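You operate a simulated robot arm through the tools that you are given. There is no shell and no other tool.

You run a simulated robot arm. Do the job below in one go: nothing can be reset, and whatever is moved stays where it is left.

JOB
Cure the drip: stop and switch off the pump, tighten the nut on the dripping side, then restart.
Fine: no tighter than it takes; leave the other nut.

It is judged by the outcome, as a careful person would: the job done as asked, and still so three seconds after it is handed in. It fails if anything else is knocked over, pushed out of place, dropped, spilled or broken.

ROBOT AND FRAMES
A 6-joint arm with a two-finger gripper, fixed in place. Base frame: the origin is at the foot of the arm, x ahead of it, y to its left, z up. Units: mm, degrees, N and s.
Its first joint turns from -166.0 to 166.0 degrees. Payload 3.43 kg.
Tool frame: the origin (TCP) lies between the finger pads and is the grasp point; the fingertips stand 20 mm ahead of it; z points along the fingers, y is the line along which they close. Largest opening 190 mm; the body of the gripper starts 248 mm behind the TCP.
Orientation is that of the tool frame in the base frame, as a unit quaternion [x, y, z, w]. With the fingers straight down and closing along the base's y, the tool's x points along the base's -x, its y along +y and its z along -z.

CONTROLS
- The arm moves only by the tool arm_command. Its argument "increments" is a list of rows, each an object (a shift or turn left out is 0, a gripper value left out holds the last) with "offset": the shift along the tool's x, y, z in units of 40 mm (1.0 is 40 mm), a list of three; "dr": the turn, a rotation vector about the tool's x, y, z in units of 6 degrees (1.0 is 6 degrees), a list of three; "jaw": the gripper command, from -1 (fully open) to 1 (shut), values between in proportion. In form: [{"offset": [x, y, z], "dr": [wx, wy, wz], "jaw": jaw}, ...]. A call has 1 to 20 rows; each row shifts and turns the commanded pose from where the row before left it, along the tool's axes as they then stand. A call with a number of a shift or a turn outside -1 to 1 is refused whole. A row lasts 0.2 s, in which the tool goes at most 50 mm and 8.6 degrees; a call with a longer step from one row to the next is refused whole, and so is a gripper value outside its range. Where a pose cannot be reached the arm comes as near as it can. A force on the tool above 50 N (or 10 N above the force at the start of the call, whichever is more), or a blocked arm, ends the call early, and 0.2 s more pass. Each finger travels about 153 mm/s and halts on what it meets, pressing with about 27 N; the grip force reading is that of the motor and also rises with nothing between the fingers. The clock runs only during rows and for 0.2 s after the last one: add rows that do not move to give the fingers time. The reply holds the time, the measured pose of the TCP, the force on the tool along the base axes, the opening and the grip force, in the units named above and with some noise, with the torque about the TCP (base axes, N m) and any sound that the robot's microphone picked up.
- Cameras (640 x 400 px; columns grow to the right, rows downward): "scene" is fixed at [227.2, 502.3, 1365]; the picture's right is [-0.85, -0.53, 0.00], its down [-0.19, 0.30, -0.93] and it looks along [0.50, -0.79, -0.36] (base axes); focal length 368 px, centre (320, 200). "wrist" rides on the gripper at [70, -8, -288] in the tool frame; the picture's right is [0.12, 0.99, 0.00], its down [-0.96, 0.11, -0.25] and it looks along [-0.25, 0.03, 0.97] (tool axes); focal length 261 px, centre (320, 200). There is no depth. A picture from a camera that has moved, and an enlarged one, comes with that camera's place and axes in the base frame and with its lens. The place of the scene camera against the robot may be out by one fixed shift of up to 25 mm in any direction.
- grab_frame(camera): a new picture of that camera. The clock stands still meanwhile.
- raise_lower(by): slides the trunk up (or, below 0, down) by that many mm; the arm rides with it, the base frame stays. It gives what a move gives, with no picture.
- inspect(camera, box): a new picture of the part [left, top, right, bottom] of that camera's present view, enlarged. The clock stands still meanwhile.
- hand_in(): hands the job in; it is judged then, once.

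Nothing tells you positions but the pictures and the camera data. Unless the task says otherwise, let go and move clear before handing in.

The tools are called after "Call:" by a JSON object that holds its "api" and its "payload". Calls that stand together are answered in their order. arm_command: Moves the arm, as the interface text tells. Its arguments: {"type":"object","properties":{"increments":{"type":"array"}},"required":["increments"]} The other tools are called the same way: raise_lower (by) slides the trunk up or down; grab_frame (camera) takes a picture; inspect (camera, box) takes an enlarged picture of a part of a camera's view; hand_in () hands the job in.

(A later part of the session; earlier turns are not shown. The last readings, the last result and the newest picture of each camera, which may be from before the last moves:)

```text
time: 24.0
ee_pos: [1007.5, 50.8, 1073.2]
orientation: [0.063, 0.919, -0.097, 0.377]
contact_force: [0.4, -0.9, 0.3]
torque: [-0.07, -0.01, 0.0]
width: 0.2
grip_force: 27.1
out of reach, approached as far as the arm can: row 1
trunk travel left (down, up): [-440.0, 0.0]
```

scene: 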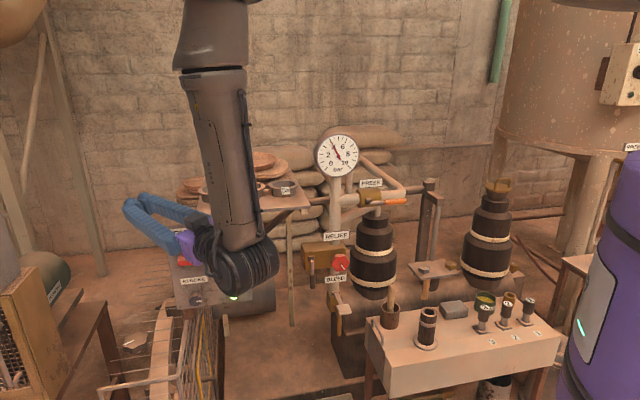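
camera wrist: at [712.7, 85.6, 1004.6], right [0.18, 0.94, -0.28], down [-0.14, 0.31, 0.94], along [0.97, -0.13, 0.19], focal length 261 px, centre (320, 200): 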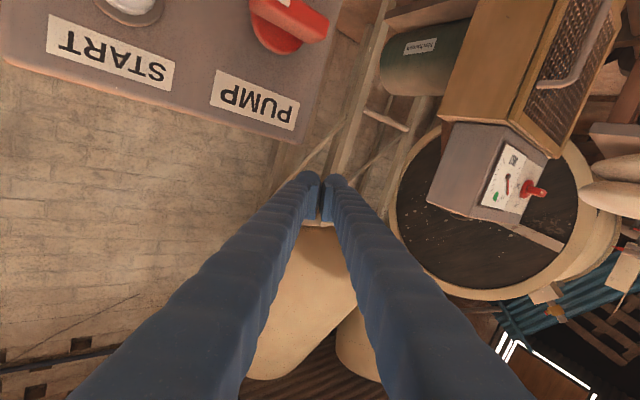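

Call:
{"api": "arm_command", "payload": {"increments": [{"dr": [0.548, -0.01, 0.796]}, {"dr": [0.548, -0.01, 0.796]}, {"dr": [0.548, -0.01, 0.796]}, {"dr": [0.548, -0.01, 0.796]}, {"dr": [0.548, -0.01, 0.796]}, {"dr": [0.548, -0.01, 0.796]}, {"offset": [0.3075, -0.825, -0.342]}, {"offset": [0.3075, -0.825, -0.342]}, {"offset": [0.3075, -0.825, -0.342]}, {"offset": [0.3075, -0.825, -0.342]}, {"offset": [0.3075, -0.825, -0.342]}, {"offset": [0.3075, -0.825, -0.342]}, {"offset": [0, 0, 0]}]}}

Call:
{"api": "grab_frame", "payload": {"camera": "wrist"}}

Call:
{"api": "grab_frame", "payload": {"camera": "scene"}}

```text
time: 26.8
ee_pos: [784.7, -8.4, 1072.0]
orientation: [0.351, 0.843, -0.157, 0.375]
contact_force: [0.2, 0.3, 0.2]
torque: [-0.01, 0.02, -0.01]
width: 0.2
grip_force: 27.3
trunk travel left (down, up): [-440.0, 0.0]
```

```text
taken
camera wrist: at [596.1, 171.7, 1212.0], right [0.65, 0.76, -0.09], down [0.41, -0.24, 0.88], along [0.64, -0.61, -0.47], focal length 261 px, centre (320, 200)
```

wrist: 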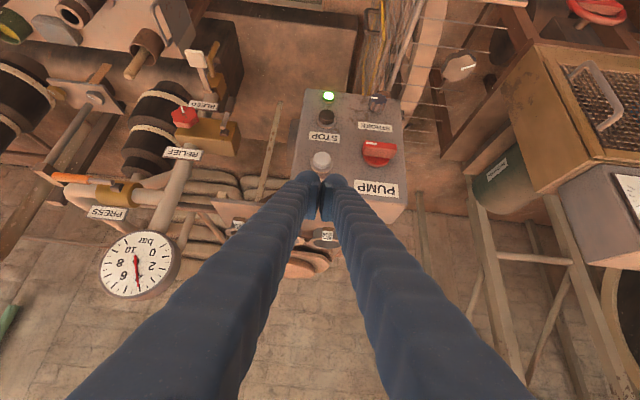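

```text
taken
```

scene: 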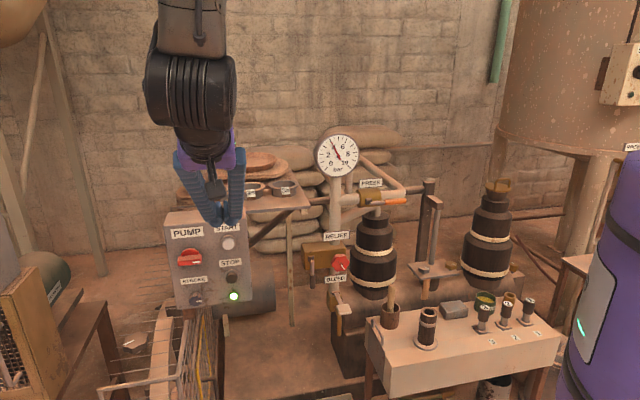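

All in reach now. I'll refine the button positions from this view.

Call:
{"api": "inspect", "payload": {"camera": "wrist", "box": [270, 75, 430, 205]}}

Call:
{"api": "inspect", "payload": {"camera": "wrist", "box": [0, 0, 240, 160]}}

```text
3.08 times, centred on (350, 140) of wrist
camera zoom: at [596.1, 171.7, 1212.0], right [0.65, 0.76, -0.09], down [0.41, -0.24, 0.88], along [0.64, -0.61, -0.47], focal length 802 px, centre (228, 385)
```

zoom: 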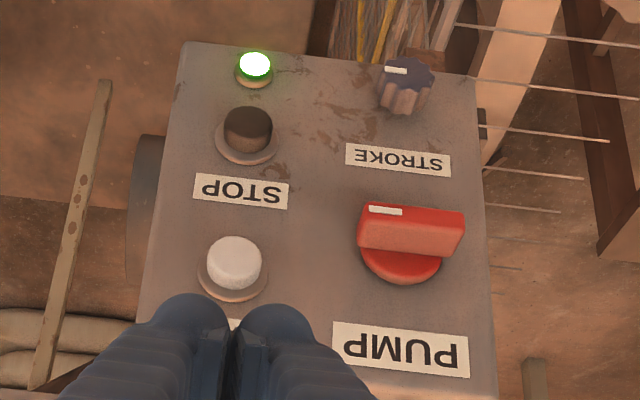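

```text
2.50 times, centred on (120, 80) of wrist
camera zoom: at [596.1, 171.7, 1212.0], right [0.65, 0.76, -0.09], down [0.41, -0.24, 0.88], along [0.64, -0.61, -0.47], focal length 652 px, centre (820, 500)
```

zoom: 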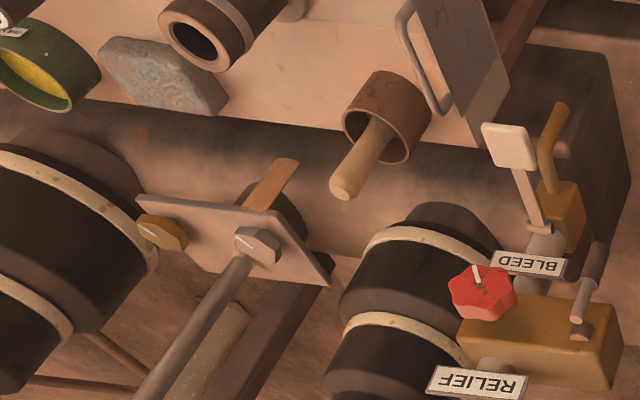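

Call:
{"api": "arm_command", "payload": {"increments": [{"offset": [0.715, 0, 0.644]}, {"offset": [0.715, 0, 0.644]}, {"offset": [0.715, 0, 0.644]}, {"offset": [0.715, 0, 0.644]}, {"offset": [0.715, 0, 0.644]}, {"offset": [0.715, 0, 0.644]}, {"offset": [-0.502, 0, 0.557]}, {"offset": [0, 0, 0]}]}}

Call:
{"api": "grab_frame", "payload": {"camera": "wrist"}}

Call:
{"api": "grab_frame", "payload": {"camera": "scene"}}

```text
time: 28.6
ee_pos: [867.6, -8.9, 864.3]
orientation: [0.35, 0.843, -0.156, 0.377]
contact_force: [-0.9, 0.6, -0.3]
torque: [0.07, 0.03, 0.06]
width: 0.1
grip_force: 26.8
out of reach, approached as far as the arm can: row 1, 2, 3, 4, 5, 6
trunk travel left (down, up): [-440.0, 0.0]
```

```text
taken
camera wrist: at [678.0, 169.9, 1004.0], right [0.65, 0.76, -0.09], down [0.41, -0.25, 0.88], along [0.65, -0.61, -0.47], focal length 261 px, centre (320, 200)
```

wrist: 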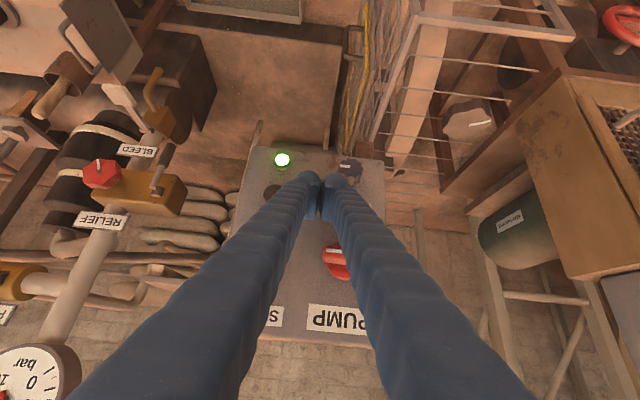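

```text
taken
```

scene: 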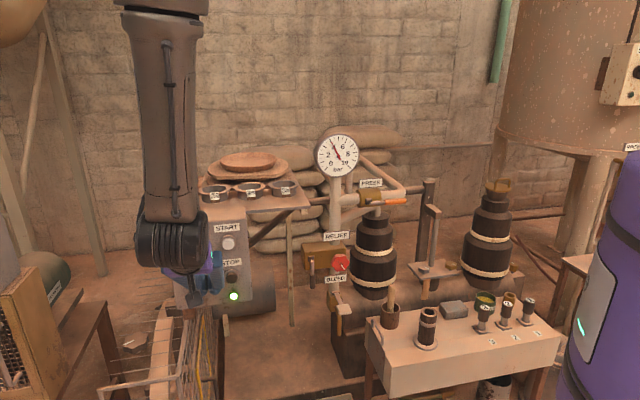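

It drifted sideways but touched nothing, so working low relative to the shoulder is worse. I'll retract along the tool axis and then lower the trunk instead.

Call:
{"api": "arm_command", "payload": {"increments": [{"offset": [0, 0, -0.8]}, {"offset": [0, 0, -0.8]}, {"offset": [0, 0, 0]}]}}

```text
time: 29.4
ee_pos: [835.0, 26.5, 906.0]
orientation: [0.351, 0.844, -0.159, 0.373]
contact_force: [-0.4, -0.3, -0.5]
torque: [-0.03, 0.03, -0.01]
width: 0.1
grip_force: 26.6
trunk travel left (down, up): [-440.0, 0.0]
```

Call:
{"api": "arm_command", "payload": {"increments": [{"offset": [0, 0, -0.8]}, {"offset": [0, 0, -0.8]}, {"offset": [-0.4, 0, -0.7]}, {"offset": [-0.4, 0, -0.7]}, {"offset": [0, 0, 0]}]}}

```text
time: 30.6
ee_pos: [787.1, 74.0, 1010.1]
orientation: [0.351, 0.843, -0.156, 0.376]
contact_force: [-0.4, -0.4, -0.3]
torque: [-0.03, 0.01, -0.04]
width: 0.0
grip_force: 26.9
trunk travel left (down, up): [-440.0, 0.0]
```

Call:
{"api": "raise_lower", "payload": {"by": -150}}

Call:
{"api": "arm_command", "payload": {"increments": [{"offset": [-0.59, 0, -0.535]}, {"offset": [-0.59, 0, -0.535]}, {"offset": [-0.59, 0, -0.535]}, {"offset": [-0.59, 0, -0.535]}, {"offset": [0, 0, 0]}]}}

```text
time: 32.4
ee_pos: [785.4, 73.0, 861.6]
orientation: [0.351, 0.843, -0.156, 0.376]
contact_force: [0.5, 0.3, 0.3]
torque: [-0.01, -0.03, 0.02]
width: 0.0
grip_force: 26.3
trunk travel left (down, up): [-290.0, 150.0]
```

```text
time: 33.5
ee_pos: [787.1, 72.7, 988.2]
orientation: [0.35, 0.843, -0.156, 0.376]
contact_force: [-0.5, -1.1, -0.6]
torque: [0.01, 0.03, 0.03]
width: 0.0
grip_force: 27.3
trunk travel left (down, up): [-290.0, 150.0]
```

Call:
{"api": "raise_lower", "payload": {"by": -150}}

Call:
{"api": "arm_command", "payload": {"increments": [{"offset": [0, -0.5, 0]}, {"offset": [0, -0.5, 0]}, {"offset": [0, -0.5, 0]}, {"offset": [0, 0, 0]}]}}

Call:
{"api": "grab_frame", "payload": {"camera": "wrist"}}

```text
time: 35.3
ee_pos: [786.1, 72.8, 837.7]
orientation: [0.351, 0.844, -0.157, 0.375]
contact_force: [-0.1, -0.5, 0.8]
torque: [0.03, 0.0, -0.03]
width: 0.3
grip_force: 27.4
trunk travel left (down, up): [-140.0, 300.0]
```

```text
time: 36.3
ee_pos: [741.3, 31.3, 839.7]
orientation: [0.351, 0.843, -0.156, 0.376]
contact_force: [0.5, 0.9, -1.1]
torque: [0.04, 0.01, 0.04]
width: 0.0
grip_force: 27.4
trunk travel left (down, up): [-140.0, 300.0]
```

```text
taken
camera wrist: at [552.0, 211.6, 978.8], right [0.65, 0.76, -0.09], down [0.41, -0.24, 0.88], along [0.64, -0.61, -0.47], focal length 261 px, centre (320, 200)
```

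wrist: 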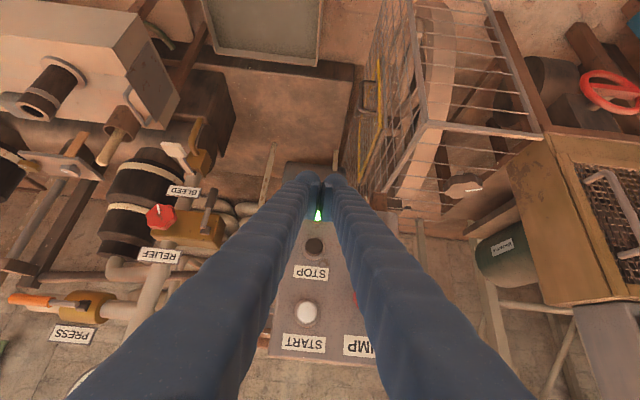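

Call:
{"api": "arm_command", "payload": {"increments": [{"offset": [-0.557, 0.02, 0.619]}, {"offset": [-0.557, 0.02, 0.619]}, {"offset": [-0.557, 0.02, 0.619]}, {"offset": [0, 0, 0]}]}}

Call:
{"api": "grab_frame", "payload": {"camera": "wrist"}}

Call:
{"api": "grab_frame", "payload": {"camera": "scene"}}

Call:
{"api": "inspect", "payload": {"camera": "wrist", "box": [250, 140, 390, 240]}}

```text
time: 37.3
ee_pos: [815.3, -39.4, 837.2]
orientation: [0.352, 0.843, -0.157, 0.375]
contact_force: [-0.3, 1.4, 0.1]
torque: [0.02, 0.02, 0.04]
width: 0.1
grip_force: 27.1
trunk travel left (down, up): [-140.0, 300.0]
```

```text
taken
camera wrist: at [625.5, 140.8, 977.7], right [0.65, 0.76, -0.09], down [0.41, -0.24, 0.88], along [0.64, -0.61, -0.47], focal length 261 px, centre (320, 200)
```

wrist: 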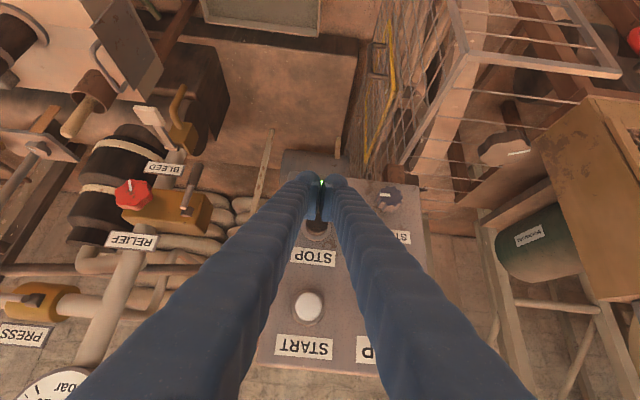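

```text
taken
```

scene: 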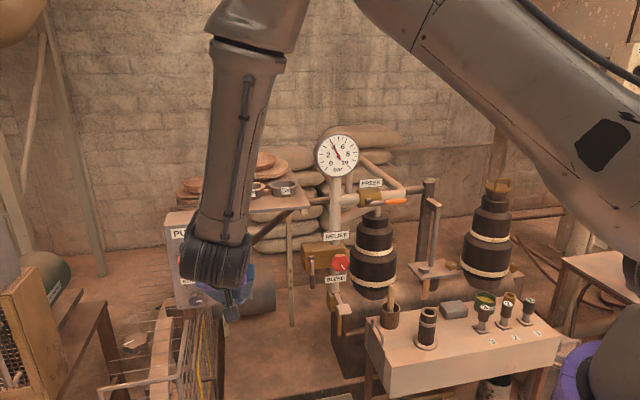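

```text
4.00 times, centred on (320, 190) of wrist
camera zoom: at [625.5, 140.8, 977.7], right [0.65, 0.76, -0.09], down [0.41, -0.24, 0.88], along [0.64, -0.61, -0.47], focal length 1043 px, centre (320, 240)
```

zoom: 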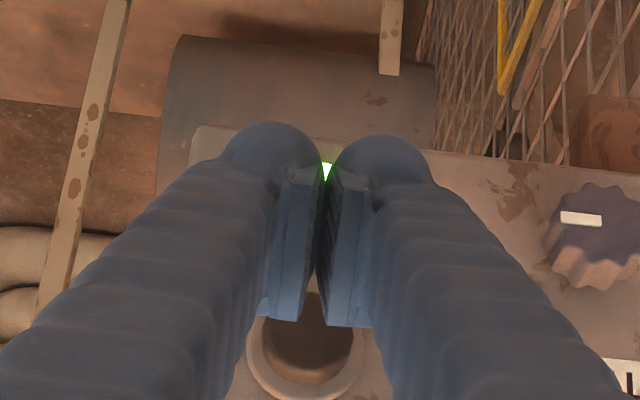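

Leading edge of the fingertips is about 23 mm in front of the STOP cap. I'm advancing in small steps until it presses.

Call:
{"api": "arm_command", "payload": {"increments": [{"offset": [-0.357, 0, 0.284]}, {"offset": [-0.0335, 0, 0.037]}, {"offset": [-0.0335, 0, 0.037]}, {"offset": [-0.0335, 0, 0.037]}, {"offset": [-0.0335, 0, 0.037]}, {"offset": [-0.0335, 0, 0.037]}, {"offset": [0, 0, 0]}]}}

Call:
{"api": "grab_frame", "payload": {"camera": "wrist"}}

Call:
{"api": "inspect", "payload": {"camera": "wrist", "box": [250, 140, 390, 240]}}

```text
time: 38.9
ee_pos: [835.3, -55.7, 839.6]
orientation: [0.351, 0.844, -0.156, 0.375]
contact_force: [-1.7, 1.5, -0.1]
torque: [-0.01, 0.01, -0.01]
width: 6.0
grip_force: 34.2
trunk travel left (down, up): [-140.0, 300.0]
heard: click
```

```text
taken
camera wrist: at [646.1, 122.2, 979.6], right [0.65, 0.76, -0.09], down [0.41, -0.24, 0.88], along [0.65, -0.61, -0.47], focal length 261 px, centre (320, 200)
```

wrist: 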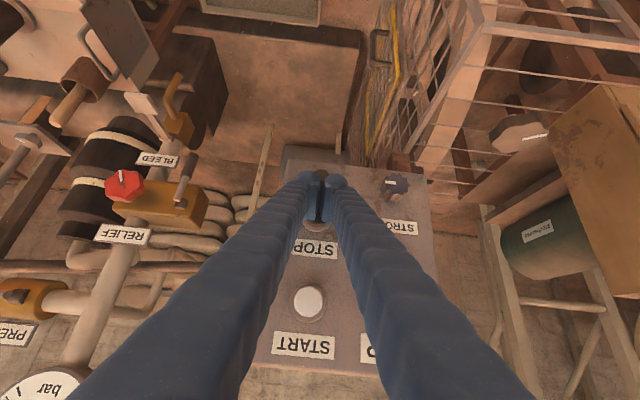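

```text
4.00 times, centred on (320, 190) of wrist
camera zoom: at [646.1, 122.2, 979.6], right [0.65, 0.76, -0.09], down [0.41, -0.24, 0.88], along [0.65, -0.61, -0.47], focal length 1043 px, centre (320, 240)
```

zoom: 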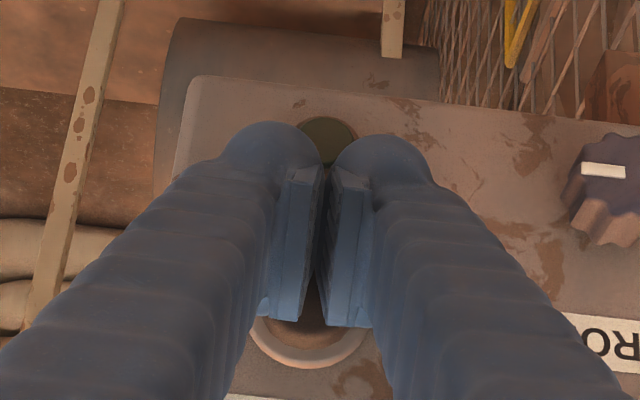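

I heard a click and the lamp is out. I'm backing off and checking that the plunger has stopped.

Call:
{"api": "arm_command", "payload": {"increments": [{"offset": [0.3, 0, -0.334]}, {"offset": [0.5, 0, -0.557]}, {"offset": [0.5, 0, -0.557]}, {"offset": [0, 0, 0]}]}}

Call:
{"api": "inspect", "payload": {"camera": "scene", "box": [385, 175, 485, 305]}}

Call:
{"api": "grab_frame", "payload": {"camera": "wrist"}}

Call:
{"api": "inspect", "payload": {"camera": "wrist", "box": [240, 150, 440, 370]}}

```text
time: 39.9
ee_pos: [780.0, -2.0, 839.5]
orientation: [0.351, 0.843, -0.157, 0.375]
contact_force: [0.2, 0.7, 0.2]
torque: [-0.05, 0.01, 0.0]
width: 0.0
grip_force: 34.1
trunk travel left (down, up): [-140.0, 300.0]
```

```text
3.08 times, centred on (435, 240) of scene
camera zoom: at [227.2, 502.3, 1365.0], right [-0.85, -0.53, 0.0], down [-0.19, 0.3, -0.93], along [0.5, -0.79, -0.36], focal length 1133 px, centre (-34, 77)
```

zoom: 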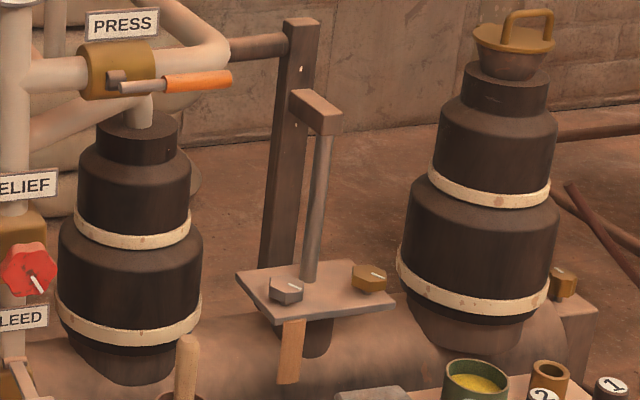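

```text
taken
camera wrist: at [588.9, 178.3, 980.3], right [0.65, 0.76, -0.09], down [0.41, -0.24, 0.88], along [0.64, -0.61, -0.47], focal length 261 px, centre (320, 200)
```

wrist: 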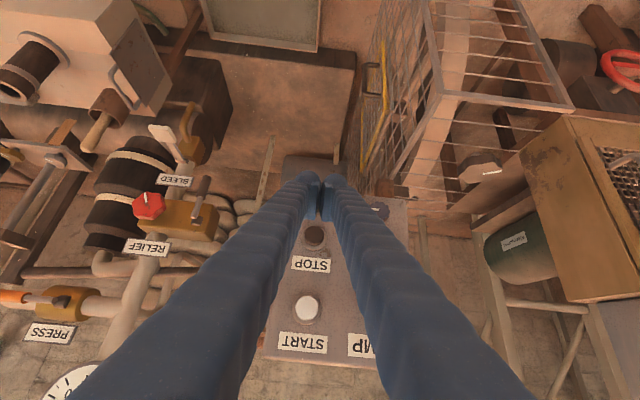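

```text
1.82 times, centred on (340, 260) of wrist
camera zoom: at [588.9, 178.3, 980.3], right [0.65, 0.76, -0.09], down [0.41, -0.24, 0.88], along [0.64, -0.61, -0.47], focal length 474 px, centre (284, 91)
```

zoom: 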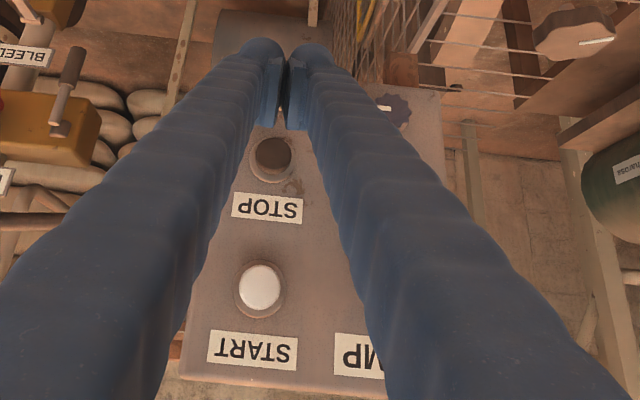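

The pump has stopped. Next is the red PUMP isolator at about (907,5,915), a horizontal bar. I'm moving in front of it with the fingers opened to about 85 mm.

Call:
{"api": "arm_command", "payload": {"increments": [{"offset": [-0.353, 0.59, -0.318], "jaw": 0.1}, {"offset": [-0.353, 0.59, -0.318]}, {"offset": [-0.353, 0.59, -0.318]}, {"offset": [-0.353, 0.59, -0.318]}, {"offset": [0, 0, 0]}]}}

Call:
{"api": "grab_frame", "payload": {"camera": "wrist"}}

Call:
{"api": "inspect", "payload": {"camera": "wrist", "box": [230, 130, 430, 260]}}

Call:
{"api": "grab_frame", "payload": {"camera": "scene"}}

```text
time: 41.1
ee_pos: [846.0, 65.6, 917.9]
orientation: [0.351, 0.843, -0.156, 0.375]
contact_force: [-0.1, 0.1, -0.3]
torque: [-0.02, 0.0, 0.0]
width: 85.6
grip_force: 0.0
trunk travel left (down, up): [-140.0, 300.0]
```

```text
taken
camera wrist: at [657.3, 243.7, 1057.2], right [0.65, 0.76, -0.09], down [0.41, -0.24, 0.88], along [0.64, -0.61, -0.47], focal length 261 px, centre (320, 200)
```

wrist: 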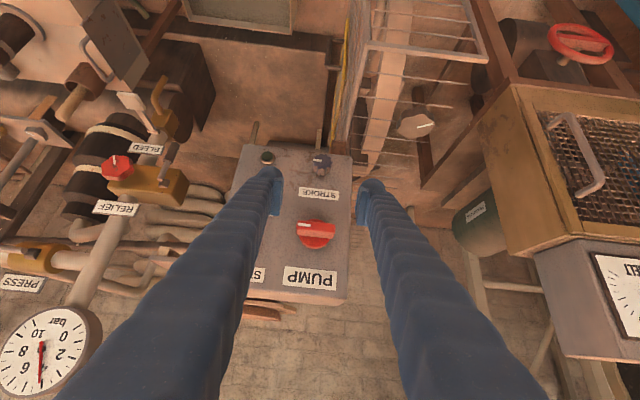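

```text
3.08 times, centred on (330, 195) of wrist
camera zoom: at [657.3, 243.7, 1057.2], right [0.65, 0.76, -0.09], down [0.41, -0.24, 0.88], along [0.64, -0.61, -0.47], focal length 802 px, centre (289, 215)
```

zoom: 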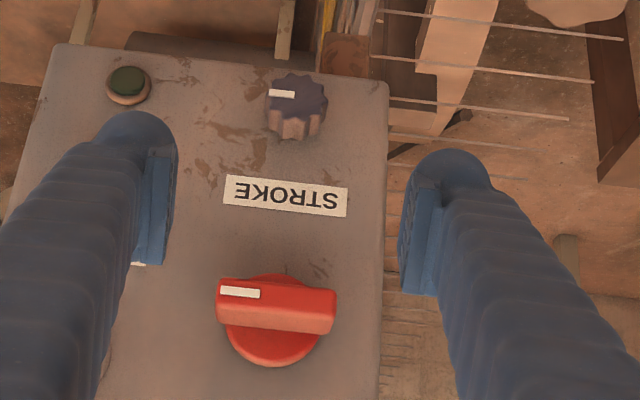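

```text
taken
```

scene: 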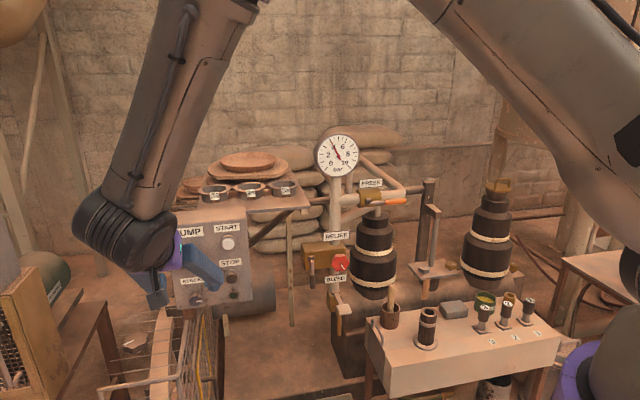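

Call:
{"api": "arm_command", "payload": {"increments": [{"offset": [-0.413, -0.007, 0.526]}, {"offset": [-0.413, -0.007, 0.526]}, {"offset": [-0.28, 0, 0.35]}, {"offset": [0, 0, 0]}]}}

Call:
{"api": "inspect", "payload": {"camera": "wrist", "box": [230, 130, 430, 260]}}

Call:
{"api": "inspect", "payload": {"camera": "scene", "box": [130, 200, 270, 310]}}

```text
time: 42.1
ee_pos: [898.4, 11.7, 911.7]
orientation: [0.35, 0.844, -0.155, 0.375]
contact_force: [-0.3, -0.5, 0.4]
torque: [-0.02, -0.03, 0.01]
width: 85.7
grip_force: 0.1
trunk travel left (down, up): [-140.0, 300.0]
```

```text
3.08 times, centred on (330, 195) of wrist
camera zoom: at [708.2, 191.3, 1051.6], right [0.65, 0.76, -0.09], down [0.41, -0.24, 0.88], along [0.65, -0.61, -0.47], focal length 802 px, centre (289, 215)
```

zoom: 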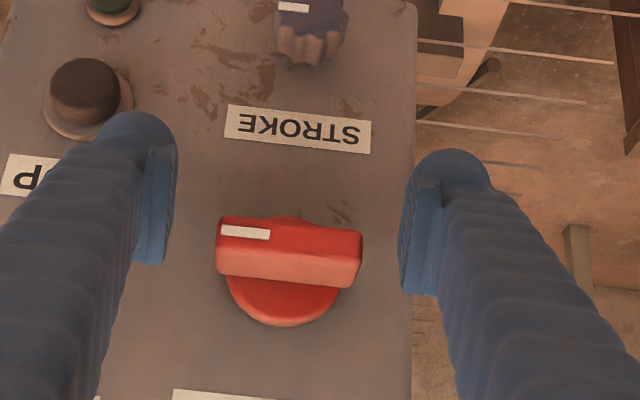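

```text
3.64 times, centred on (200, 255) of scene
camera zoom: at [227.2, 502.3, 1365.0], right [-0.85, -0.53, 0.0], down [-0.19, 0.3, -0.93], along [0.5, -0.79, -0.36], focal length 1339 px, centre (756, 0)
```

zoom: 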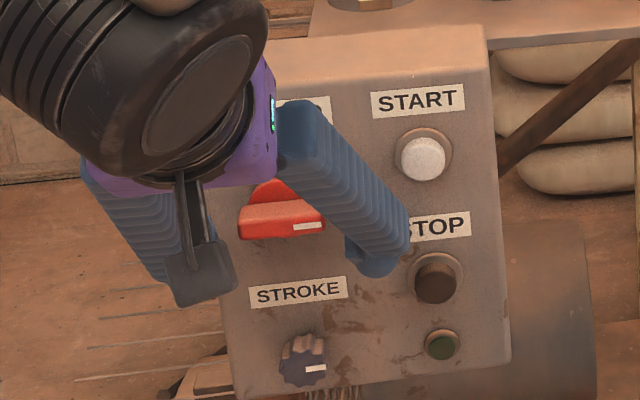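

Call:
{"api": "arm_command", "payload": {"increments": [{"offset": [-0.177, 0, 0.009]}, {"offset": [0, 0, 0], "jaw": 0.3}, {"offset": [0, 0, 0], "jaw": 1}, {"offset": [0, 0, 0]}, {"offset": [0, 0, 0]}]}}

Call:
{"api": "inspect", "payload": {"camera": "wrist", "box": [230, 130, 430, 260]}}

Call:
{"api": "inspect", "payload": {"camera": "scene", "box": [130, 200, 270, 310]}}

```text
time: 43.3
ee_pos: [903.8, 10.1, 917.6]
orientation: [0.35, 0.844, -0.156, 0.375]
contact_force: [13.6, 11.0, 0.7]
torque: [0.04, 0.1, 0.32]
width: 55.0
grip_force: 45.0
trunk travel left (down, up): [-140.0, 300.0]
```

```text
3.08 times, centred on (330, 195) of wrist
camera zoom: at [712.1, 189.3, 1057.2], right [0.65, 0.76, -0.09], down [0.41, -0.24, 0.88], along [0.65, -0.6, -0.47], focal length 802 px, centre (289, 215)
```

zoom: 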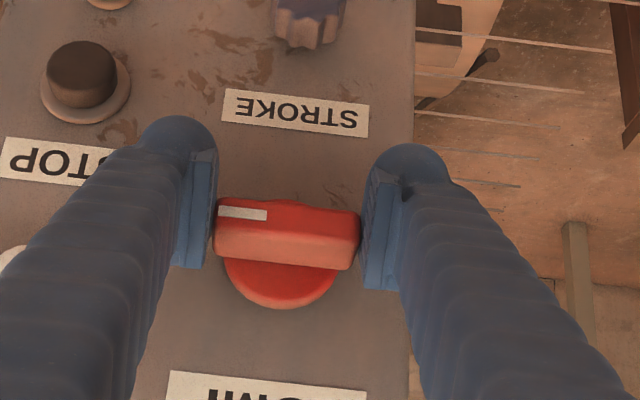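

```text
3.64 times, centred on (200, 255) of scene
camera zoom: at [227.2, 502.3, 1365.0], right [-0.85, -0.53, 0.0], down [-0.19, 0.3, -0.93], along [0.5, -0.79, -0.36], focal length 1339 px, centre (756, 0)
```

zoom: 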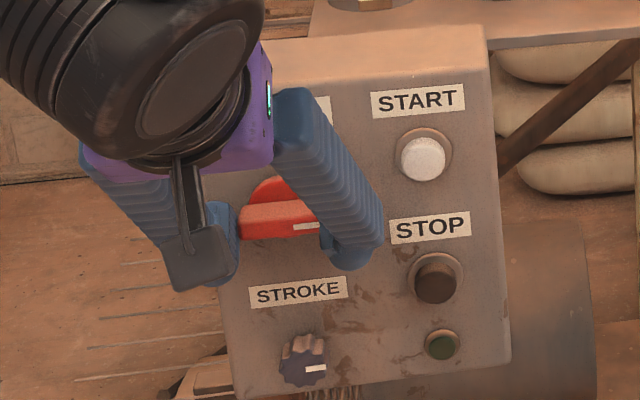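

The bar is gripped. I'm trying a counter-clockwise turn (mark going from 3 o'clock toward 12) about the panel normal, a little at first, watching the forces.

Call:
{"api": "arm_command", "payload": {"increments": [{"offset": [0, 0.06, 0], "dr": [0.3345, 0, -0.3715]}, {"dr": [0.669, 0, -0.743]}, {"dr": [0.669, 0, -0.743]}, {"dr": [0, 0, 0]}]}}

Call:
{"api": "inspect", "payload": {"camera": "wrist", "box": [230, 130, 430, 260]}}

```text
time: 44.3
ee_pos: [901.8, 10.4, 917.2]
orientation: [0.299, 0.857, -0.265, 0.326]
contact_force: [-4.4, -1.1, -1.1]
torque: [-0.01, -0.04, -0.31]
width: 54.9
grip_force: 45.3
trunk travel left (down, up): [-140.0, 300.0]
```

```text
3.08 times, centred on (330, 195) of wrist
camera zoom: at [738.4, 215.5, 1054.8], right [0.61, 0.72, -0.34], down [0.57, -0.09, 0.82], along [0.56, -0.69, -0.46], focal length 802 px, centre (289, 215)
```

zoom: 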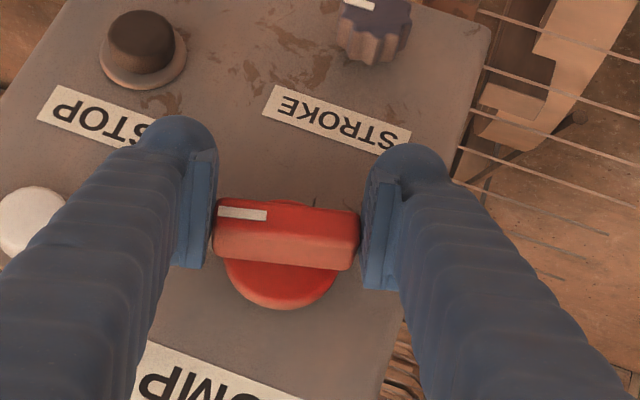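

The switch turns freely in that direction, so I'm continuing.

Call:
{"api": "arm_command", "payload": {"increments": [{"dr": [0.669, 0, -0.743]}, {"dr": [0.669, 0, -0.743]}, {"dr": [0.669, 0, -0.743]}, {"dr": [0.669, 0, -0.743]}, {"dr": [0.669, 0, -0.743]}, {"dr": [0.669, 0, -0.743]}, {"dr": [0, 0, 0]}]}}

Call:
{"api": "inspect", "payload": {"camera": "wrist", "box": [230, 130, 430, 260]}}

Call:
{"api": "grab_frame", "payload": {"camera": "scene"}}

```text
time: 45.9
ee_pos: [901.0, 8.7, 918.8]
orientation: [0.156, 0.829, -0.504, 0.187]
contact_force: [-27.2, -15.7, -1.5]
torque: [0.07, 0.01, -0.72]
width: 55.1
grip_force: 45.3
trunk travel left (down, up): [-140.0, 300.0]
```

```text
3.08 times, centred on (330, 195) of wrist
camera zoom: at [791.1, 267.8, 1012.7], right [0.34, 0.45, -0.83], down [0.86, 0.21, 0.46], along [0.38, -0.87, -0.32], focal length 802 px, centre (289, 215)
```

zoom: 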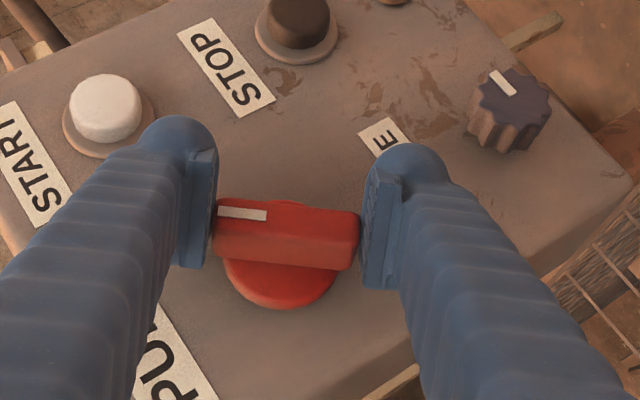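

```text
taken
```

scene: 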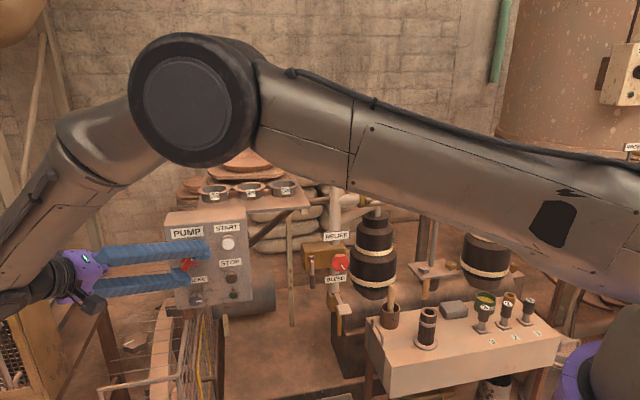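

Call:
{"api": "arm_command", "payload": {"increments": [{"offset": [0.043, -0.047, 0.039]}, {"dr": [0.669, 0, -0.743]}, {"dr": [0.669, 0, -0.743]}, {"dr": [0.669, 0, -0.743]}, {"dr": [0, 0, 0]}]}}

Call:
{"api": "inspect", "payload": {"camera": "wrist", "box": [230, 130, 430, 260]}}

```text
time: 47.1
ee_pos: [899.8, 7.8, 919.1]
orientation: [0.076, 0.783, -0.606, 0.112]
contact_force: [-4.6, -4.0, 10.7]
torque: [-0.06, -0.11, -0.34]
width: 55.2
grip_force: 44.8
trunk travel left (down, up): [-140.0, 300.0]
```

```text
3.08 times, centred on (330, 195) of wrist
camera zoom: at [806.9, 284.3, 976.6], right [0.14, 0.25, -0.96], down [0.94, 0.28, 0.21], along [0.32, -0.93, -0.19], focal length 802 px, centre (289, 215)
```

zoom: 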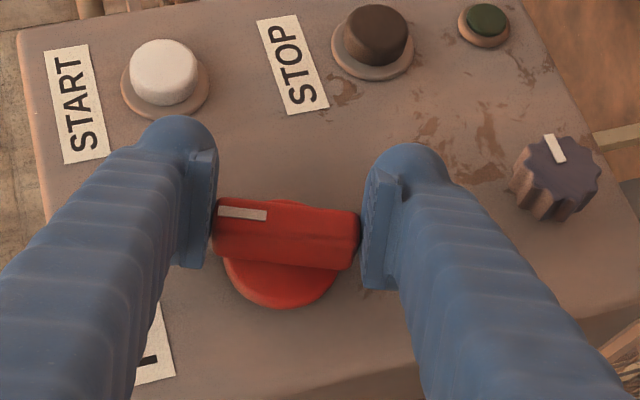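

Call:
{"api": "arm_command", "payload": {"increments": [{"dr": [0.669, 0, -0.743]}, {"dr": [0.669, 0, -0.743]}, {"dr": [0.669, 0, -0.743]}, {"dr": [0.223, 0, -0.248]}, {"dr": [0, 0, 0]}]}}

Call:
{"api": "inspect", "payload": {"camera": "wrist", "box": [230, 130, 430, 260]}}

Call:
{"api": "inspect", "payload": {"camera": "scene", "box": [130, 200, 270, 310]}}

```text
time: 48.3
ee_pos: [900.2, 8.3, 920.4]
orientation: [-0.013, 0.711, -0.703, 0.024]
contact_force: [9.6, -5.3, 26.5]
torque: [-0.16, -0.27, 0.12]
width: 55.1
grip_force: 45.1
trunk travel left (down, up): [-140.0, 300.0]
```

```text
3.08 times, centred on (330, 195) of wrist
camera zoom: at [815.2, 292.7, 930.0], right [-0.1, 0.01, -0.99], down [0.95, 0.3, -0.1], along [0.3, -0.95, -0.04], focal length 802 px, centre (289, 215)
```

zoom: 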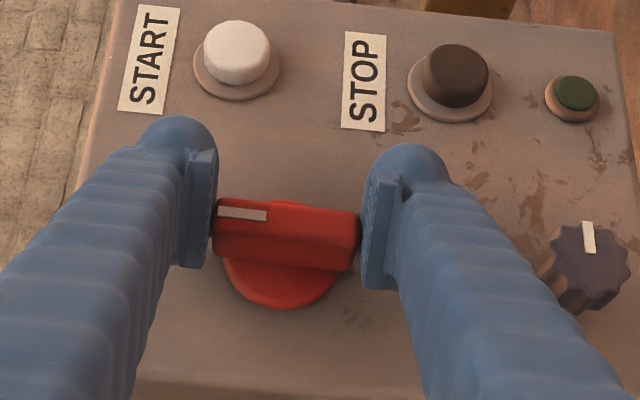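

```text
3.64 times, centred on (200, 255) of scene
camera zoom: at [227.2, 502.3, 1365.0], right [-0.85, -0.53, 0.0], down [-0.19, 0.3, -0.93], along [0.5, -0.79, -0.36], focal length 1339 px, centre (756, 0)
```

zoom: 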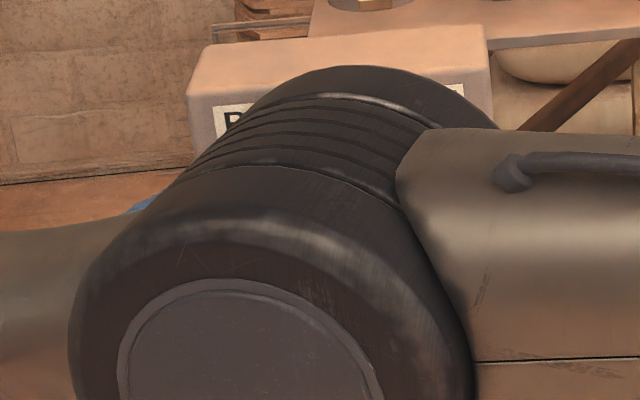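

Call:
{"api": "arm_command", "payload": {"increments": [{"offset": [0, -0.06, 0]}, {"dr": [0.335, 0, -0.372]}, {"dr": [0.335, 0, -0.372]}, {"dr": [0, 0, 0]}]}}

Call:
{"api": "inspect", "payload": {"camera": "wrist", "box": [230, 130, 430, 260]}}

```text
time: 49.3
ee_pos: [898.9, 6.7, 920.1]
orientation: [0.04, -0.686, 0.727, 0.006]
contact_force: [-6.7, -3.8, 6.0]
torque: [0.88, -1.3, -0.31]
width: 55.2
grip_force: 44.7
trunk travel left (down, up): [-140.0, 300.0]
```

```text
3.08 times, centred on (330, 195) of wrist
camera zoom: at [815.2, 292.3, 916.4], right [-0.18, -0.07, -0.98], down [0.94, 0.29, -0.19], along [0.29, -0.96, 0.01], focal length 802 px, centre (289, 215)
```

zoom: 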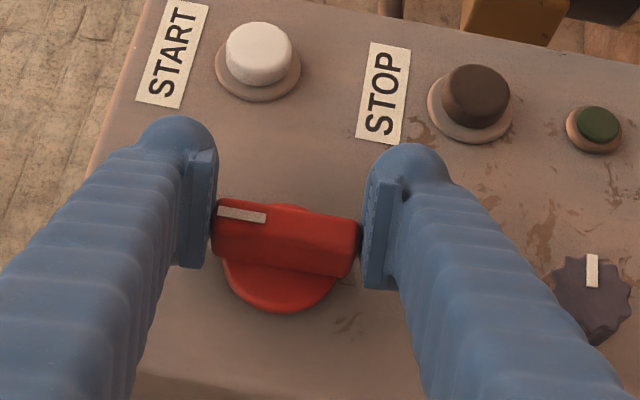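

The switch reached its stop at about 90° (mark up, torque now resisting). I'm opening the fingers and backing straight off.

Call:
{"api": "arm_command", "payload": {"increments": [{"dr": [-0.223, 0, 0.248]}, {"jaw": 0.05}, {"offset": [0, 0, 0]}, {"offset": [0, 0, 0]}, {"offset": [0, 0, -0.5]}, {"offset": [0, 0, -0.8]}, {"offset": [0, 0, -0.8]}, {"offset": [0, 0, 0]}]}}

Call:
{"api": "grab_frame", "payload": {"camera": "wrist"}}

Call:
{"api": "inspect", "payload": {"camera": "wrist", "box": [230, 130, 430, 260]}}

```text
time: 51.1
ee_pos: [884.8, 83.1, 924.0]
orientation: [0.034, -0.696, 0.717, -0.008]
contact_force: [-0.9, -0.6, 0.7]
torque: [0.14, 0.02, 0.08]
width: 90.2
grip_force: 0.2
out of reach, approached as far as the arm can: row 7
trunk travel left (down, up): [-140.0, 300.0]
```

```text
taken
camera wrist: at [798.1, 367.6, 924.8], right [-0.15, -0.04, -0.99], down [0.94, 0.3, -0.16], along [0.3, -0.95, -0.01], focal length 261 px, centre (320, 200)
```

wrist: 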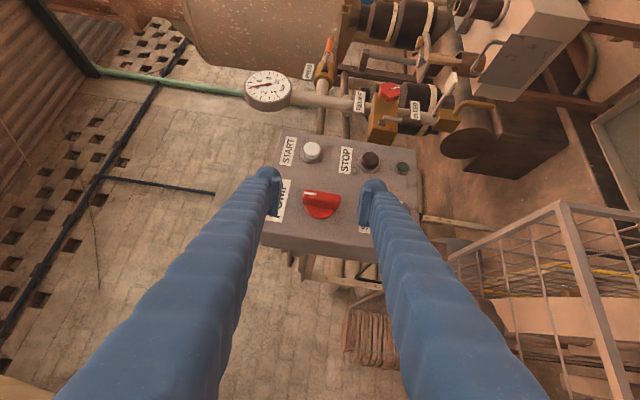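

```text
3.08 times, centred on (330, 195) of wrist
camera zoom: at [798.1, 367.6, 924.8], right [-0.15, -0.04, -0.99], down [0.94, 0.3, -0.16], along [0.3, -0.95, -0.01], focal length 802 px, centre (289, 215)
```

zoom: 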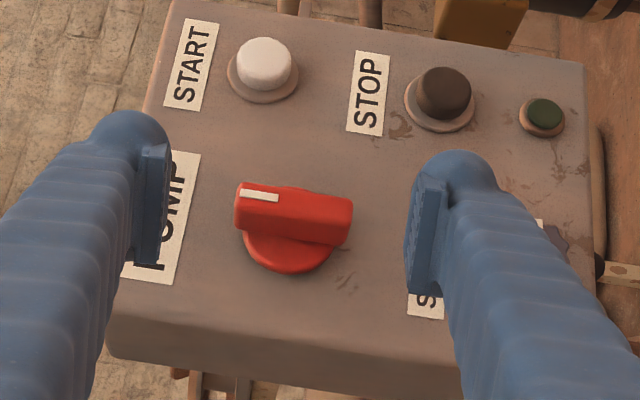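

The isolator is now at OFF (mark up). I'm swinging the tool back upright to head to the gland.

Call:
{"api": "arm_command", "payload": {"increments": [{"dr": [-0.669, 0, 0.743]}, {"dr": [-0.669, 0, 0.743]}, {"dr": [-0.669, 0, 0.743]}, {"dr": [-0.669, 0, 0.743]}, {"dr": [-0.669, 0, 0.743]}, {"dr": [-0.669, 0, 0.743]}, {"dr": [-0.669, 0, 0.743]}, {"dr": [-0.669, 0, 0.743]}, {"dr": [-0.669, 0, 0.743]}, {"dr": [-0.669, 0, 0.743]}, {"dr": [-0.669, 0, 0.743]}, {"dr": [-0.669, 0, 0.743]}, {"dr": [-0.669, 0, 0.743]}, {"dr": [-0.669, 0, 0.743]}, {"dr": [-0.669, 0, 0.743]}, {"dr": [0, 0, 0]}]}}

Call:
{"api": "grab_frame", "payload": {"camera": "scene"}}

Call:
{"api": "inspect", "payload": {"camera": "scene", "box": [385, 235, 485, 305]}}

```text
time: 54.5
ee_pos: [885.5, 82.2, 921.9]
orientation: [0.341, 0.848, -0.177, 0.366]
contact_force: [-0.5, -0.2, 0.4]
torque: [0.06, -0.03, 0.04]
width: 90.3
grip_force: 0.0
trunk travel left (down, up): [-140.0, 300.0]
```

```text
taken
```

scene: 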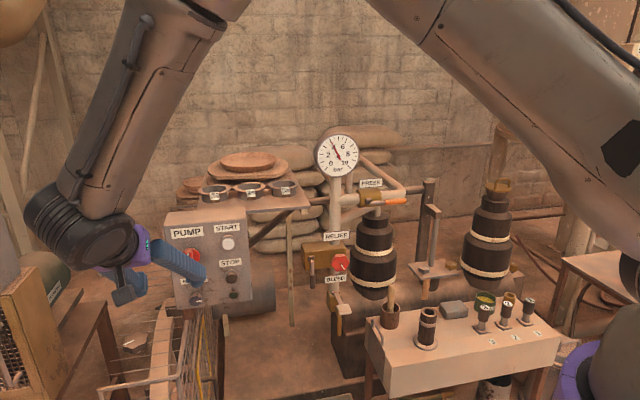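

```text
5.71 times, centred on (435, 270) of scene
camera zoom: at [227.2, 502.3, 1365.0], right [-0.85, -0.53, 0.0], down [-0.19, 0.3, -0.93], along [0.5, -0.79, -0.36], focal length 2104 px, centre (-337, -200)
```

zoom: 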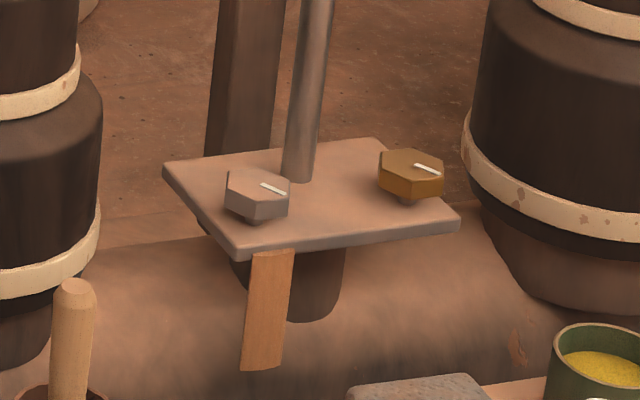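

Call:
{"api": "arm_command", "payload": {"increments": [{"offset": [0, 0, -0.4], "dr": [-0.058, 0.996, 0.0235]}, {"dr": [-0.058, 0.996, 0.0235]}, {"dr": [-0.058, 0.996, 0.0235]}, {"dr": [-0.058, 0.996, 0.0235]}, {"dr": [-0.058, 0.996, 0.0235]}, {"dr": [-0.058, 0.996, 0.0235]}, {"dr": [-0.058, 0.996, 0.0235]}, {"dr": [-0.058, 0.996, 0.0235]}, {"dr": [0, 0, 0]}]}}

Call:
{"api": "grab_frame", "payload": {"camera": "wrist"}}

Call:
{"api": "inspect", "payload": {"camera": "scene", "box": [150, 190, 310, 320]}}

```text
time: 56.5
ee_pos: [878.0, 90.7, 933.0]
orientation: [0.382, 0.924, 0.0, 0.001]
contact_force: [0.9, -0.5, 0.7]
torque: [0.14, 0.04, -0.01]
width: 90.2
grip_force: 0.0
trunk travel left (down, up): [-140.0, 300.0]
```

```text
taken
camera wrist: at [822.2, 136.5, 1219.9], right [0.62, 0.79, 0.0], down [0.76, -0.6, 0.25], along [0.2, -0.15, -0.97], focal length 261 px, centre (320, 200)
```

wrist: 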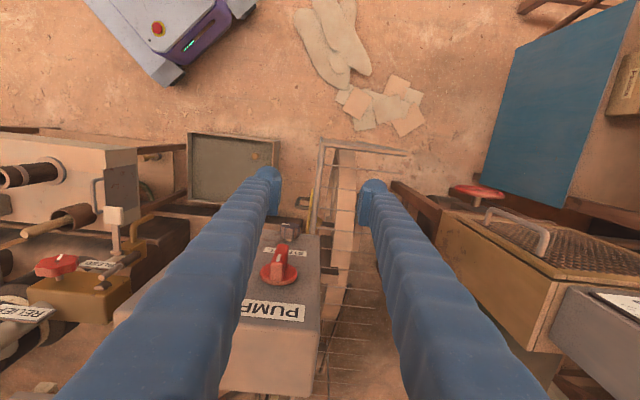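

```text
3.08 times, centred on (230, 255) of scene
camera zoom: at [227.2, 502.3, 1365.0], right [-0.85, -0.53, 0.0], down [-0.19, 0.3, -0.93], along [0.5, -0.79, -0.36], focal length 1133 px, centre (597, 31)
```

zoom: 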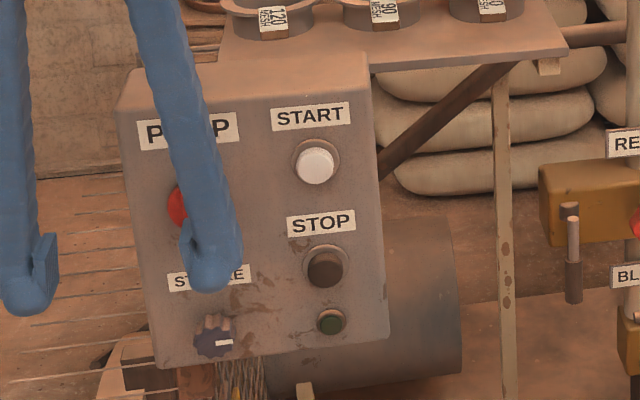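

I'm traveling along the front of the rig toward the gland, keeping well away from the PRESS handle (about (580,-560,955)).

Call:
{"api": "arm_command", "payload": {"increments": [{"offset": [-0.099, -0.97, -0.05]}, {"offset": [-0.099, -0.97, -0.05]}, {"offset": [-0.099, -0.97, -0.05]}, {"offset": [-0.099, -0.97, -0.05]}, {"offset": [-0.099, -0.97, -0.05]}, {"offset": [-0.099, -0.97, -0.05]}, {"offset": [-0.099, -0.97, -0.05]}, {"offset": [-0.099, -0.97, -0.05]}, {"offset": [-0.099, -0.97, -0.05]}, {"offset": [-0.099, -0.97, -0.05]}, {"offset": [-0.099, -0.97, -0.05]}, {"offset": [-0.099, -0.97, -0.05]}, {"offset": [-0.099, -0.97, -0.05]}, {"offset": [-0.099, -0.97, -0.05]}, {"offset": [-0.099, -0.97, -0.05]}, {"offset": [-0.099, -0.97, -0.05]}, {"offset": [-0.099, -0.97, -0.05]}, {"offset": [-0.099, -0.97, -0.05]}, {"offset": [-0.099, -0.97, -0.05]}, {"offset": [-0.099, -0.97, -0.05]}]}}

Call:
{"api": "grab_frame", "payload": {"camera": "scene"}}

Call:
{"api": "grab_frame", "payload": {"camera": "wrist"}}

```text
time: 60.7
ee_pos: [381.9, -512.8, 974.6]
orientation: [0.382, 0.924, -0.001, 0.002]
contact_force: [0.4, 0.1, -0.2]
torque: [-0.01, -0.02, 0.01]
width: 90.1
grip_force: 0.0
trunk travel left (down, up): [-140.0, 300.0]
```

```text
taken
```

scene: 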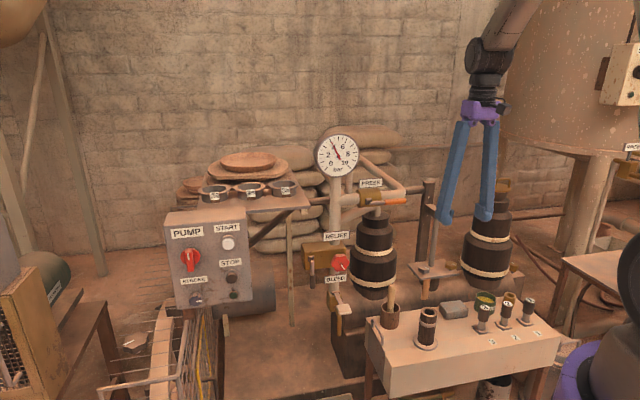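

```text
taken
camera wrist: at [326.3, -467.1, 1261.5], right [0.62, 0.79, 0.0], down [0.76, -0.6, 0.25], along [0.2, -0.15, -0.97], focal length 261 px, centre (320, 200)
```

wrist: 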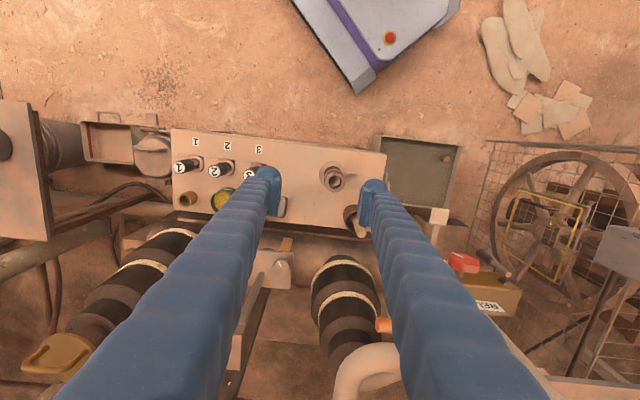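

Call:
{"api": "inspect", "payload": {"camera": "wrist", "box": [235, 215, 355, 305]}}

Call:
{"api": "inspect", "payload": {"camera": "scene", "box": [395, 245, 475, 305]}}

```text
4.44 times, centred on (295, 260) of wrist
camera zoom: at [326.3, -467.1, 1261.5], right [0.62, 0.79, 0.0], down [0.76, -0.6, 0.25], along [0.2, -0.15, -0.97], focal length 1158 px, centre (431, -67)
```

zoom: 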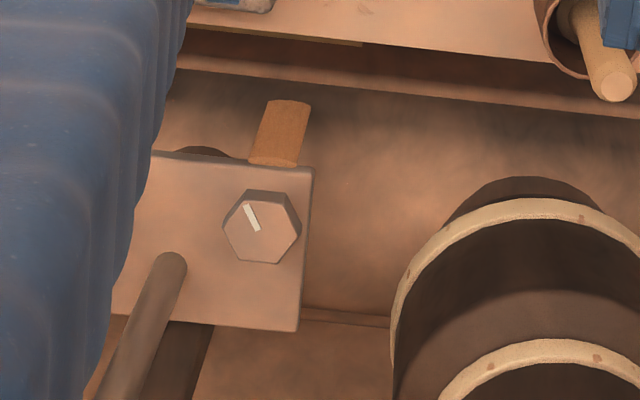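

```text
6.67 times, centred on (435, 275) of scene
camera zoom: at [227.2, 502.3, 1365.0], right [-0.85, -0.53, 0.0], down [-0.19, 0.3, -0.93], along [0.5, -0.79, -0.36], focal length 2455 px, centre (-447, -300)
```

zoom: 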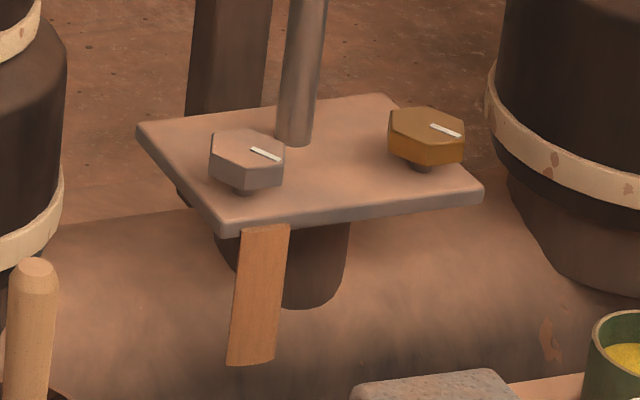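

I'm approaching the gland from the front to look closely for the drip side.

Call:
{"api": "arm_command", "payload": {"increments": [{"offset": [-0.81, -0.5275, 0.52]}, {"offset": [-0.81, -0.5275, 0.52]}, {"offset": [-0.81, -0.5275, 0.52]}, {"offset": [-0.81, -0.5275, 0.52]}, {"offset": [-0.81, -0.5275, 0.52]}, {"offset": [-0.81, -0.5275, 0.52]}, {"dr": [0, -1, 0]}, {"dr": [0, -1, 0]}, {"dr": [0, -1, 0]}, {"dr": [0, -1, 0]}, {"dr": [0, -1, 0]}, {"dr": [0, 0, 0]}]}}

Call:
{"api": "grab_frame", "payload": {"camera": "wrist"}}

Call:
{"api": "grab_frame", "payload": {"camera": "scene"}}

```text
time: 63.3
ee_pos: [439.0, -738.3, 851.4]
orientation: [0.37, 0.897, -0.087, 0.224]
contact_force: [-0.8, -1.4, 0.3]
torque: [-0.02, -0.01, 0.02]
width: 90.1
grip_force: 0.2
out of reach, approached as far as the arm can: row 11
trunk travel left (down, up): [-140.0, 300.0]
```

```text
taken
camera wrist: at [290.2, -607.7, 1071.4], right [0.62, 0.78, -0.04], down [0.6, -0.44, 0.67], along [0.5, -0.44, -0.74], focal length 261 px, centre (320, 200)
```

wrist: 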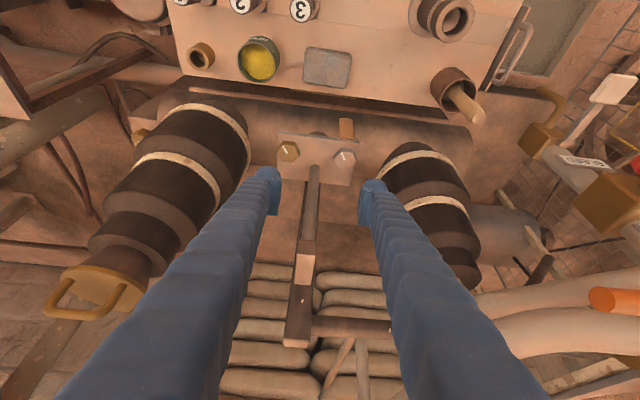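

```text
taken
```

scene: 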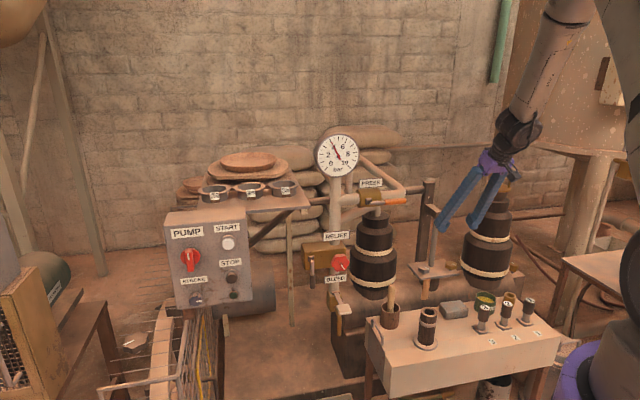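

Call:
{"api": "inspect", "payload": {"camera": "wrist", "box": [255, 100, 385, 200]}}

Call:
{"api": "inspect", "payload": {"camera": "wrist", "box": [290, 105, 370, 165]}}

```text
4.00 times, centred on (320, 150) of wrist
camera zoom: at [290.2, -607.7, 1071.4], right [0.62, 0.78, -0.04], down [0.6, -0.44, 0.67], along [0.5, -0.44, -0.74], focal length 1043 px, centre (320, 400)
```

zoom: 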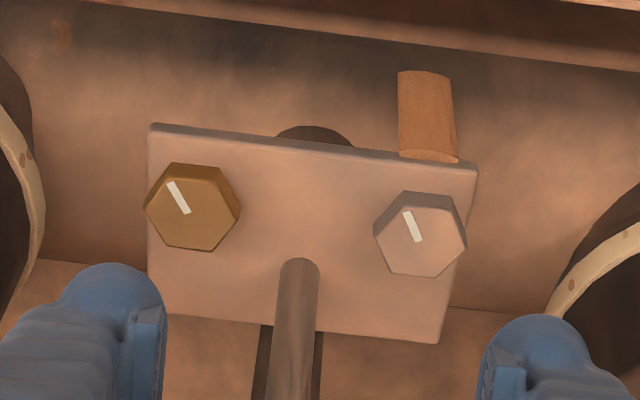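

```text
6.67 times, centred on (330, 135) of wrist
camera zoom: at [290.2, -607.7, 1071.4], right [0.62, 0.78, -0.04], down [0.6, -0.44, 0.67], along [0.5, -0.44, -0.74], focal length 1738 px, centre (253, 633)
```

zoom: 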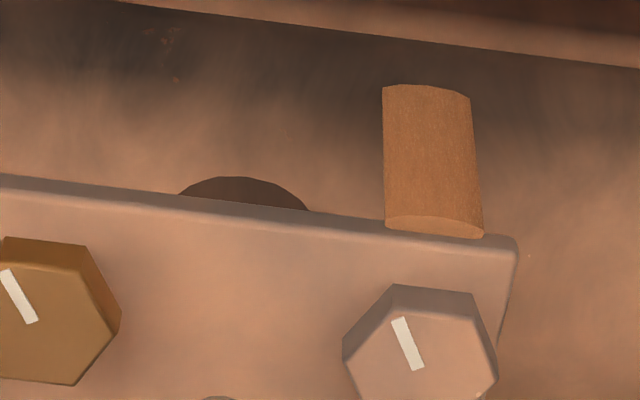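

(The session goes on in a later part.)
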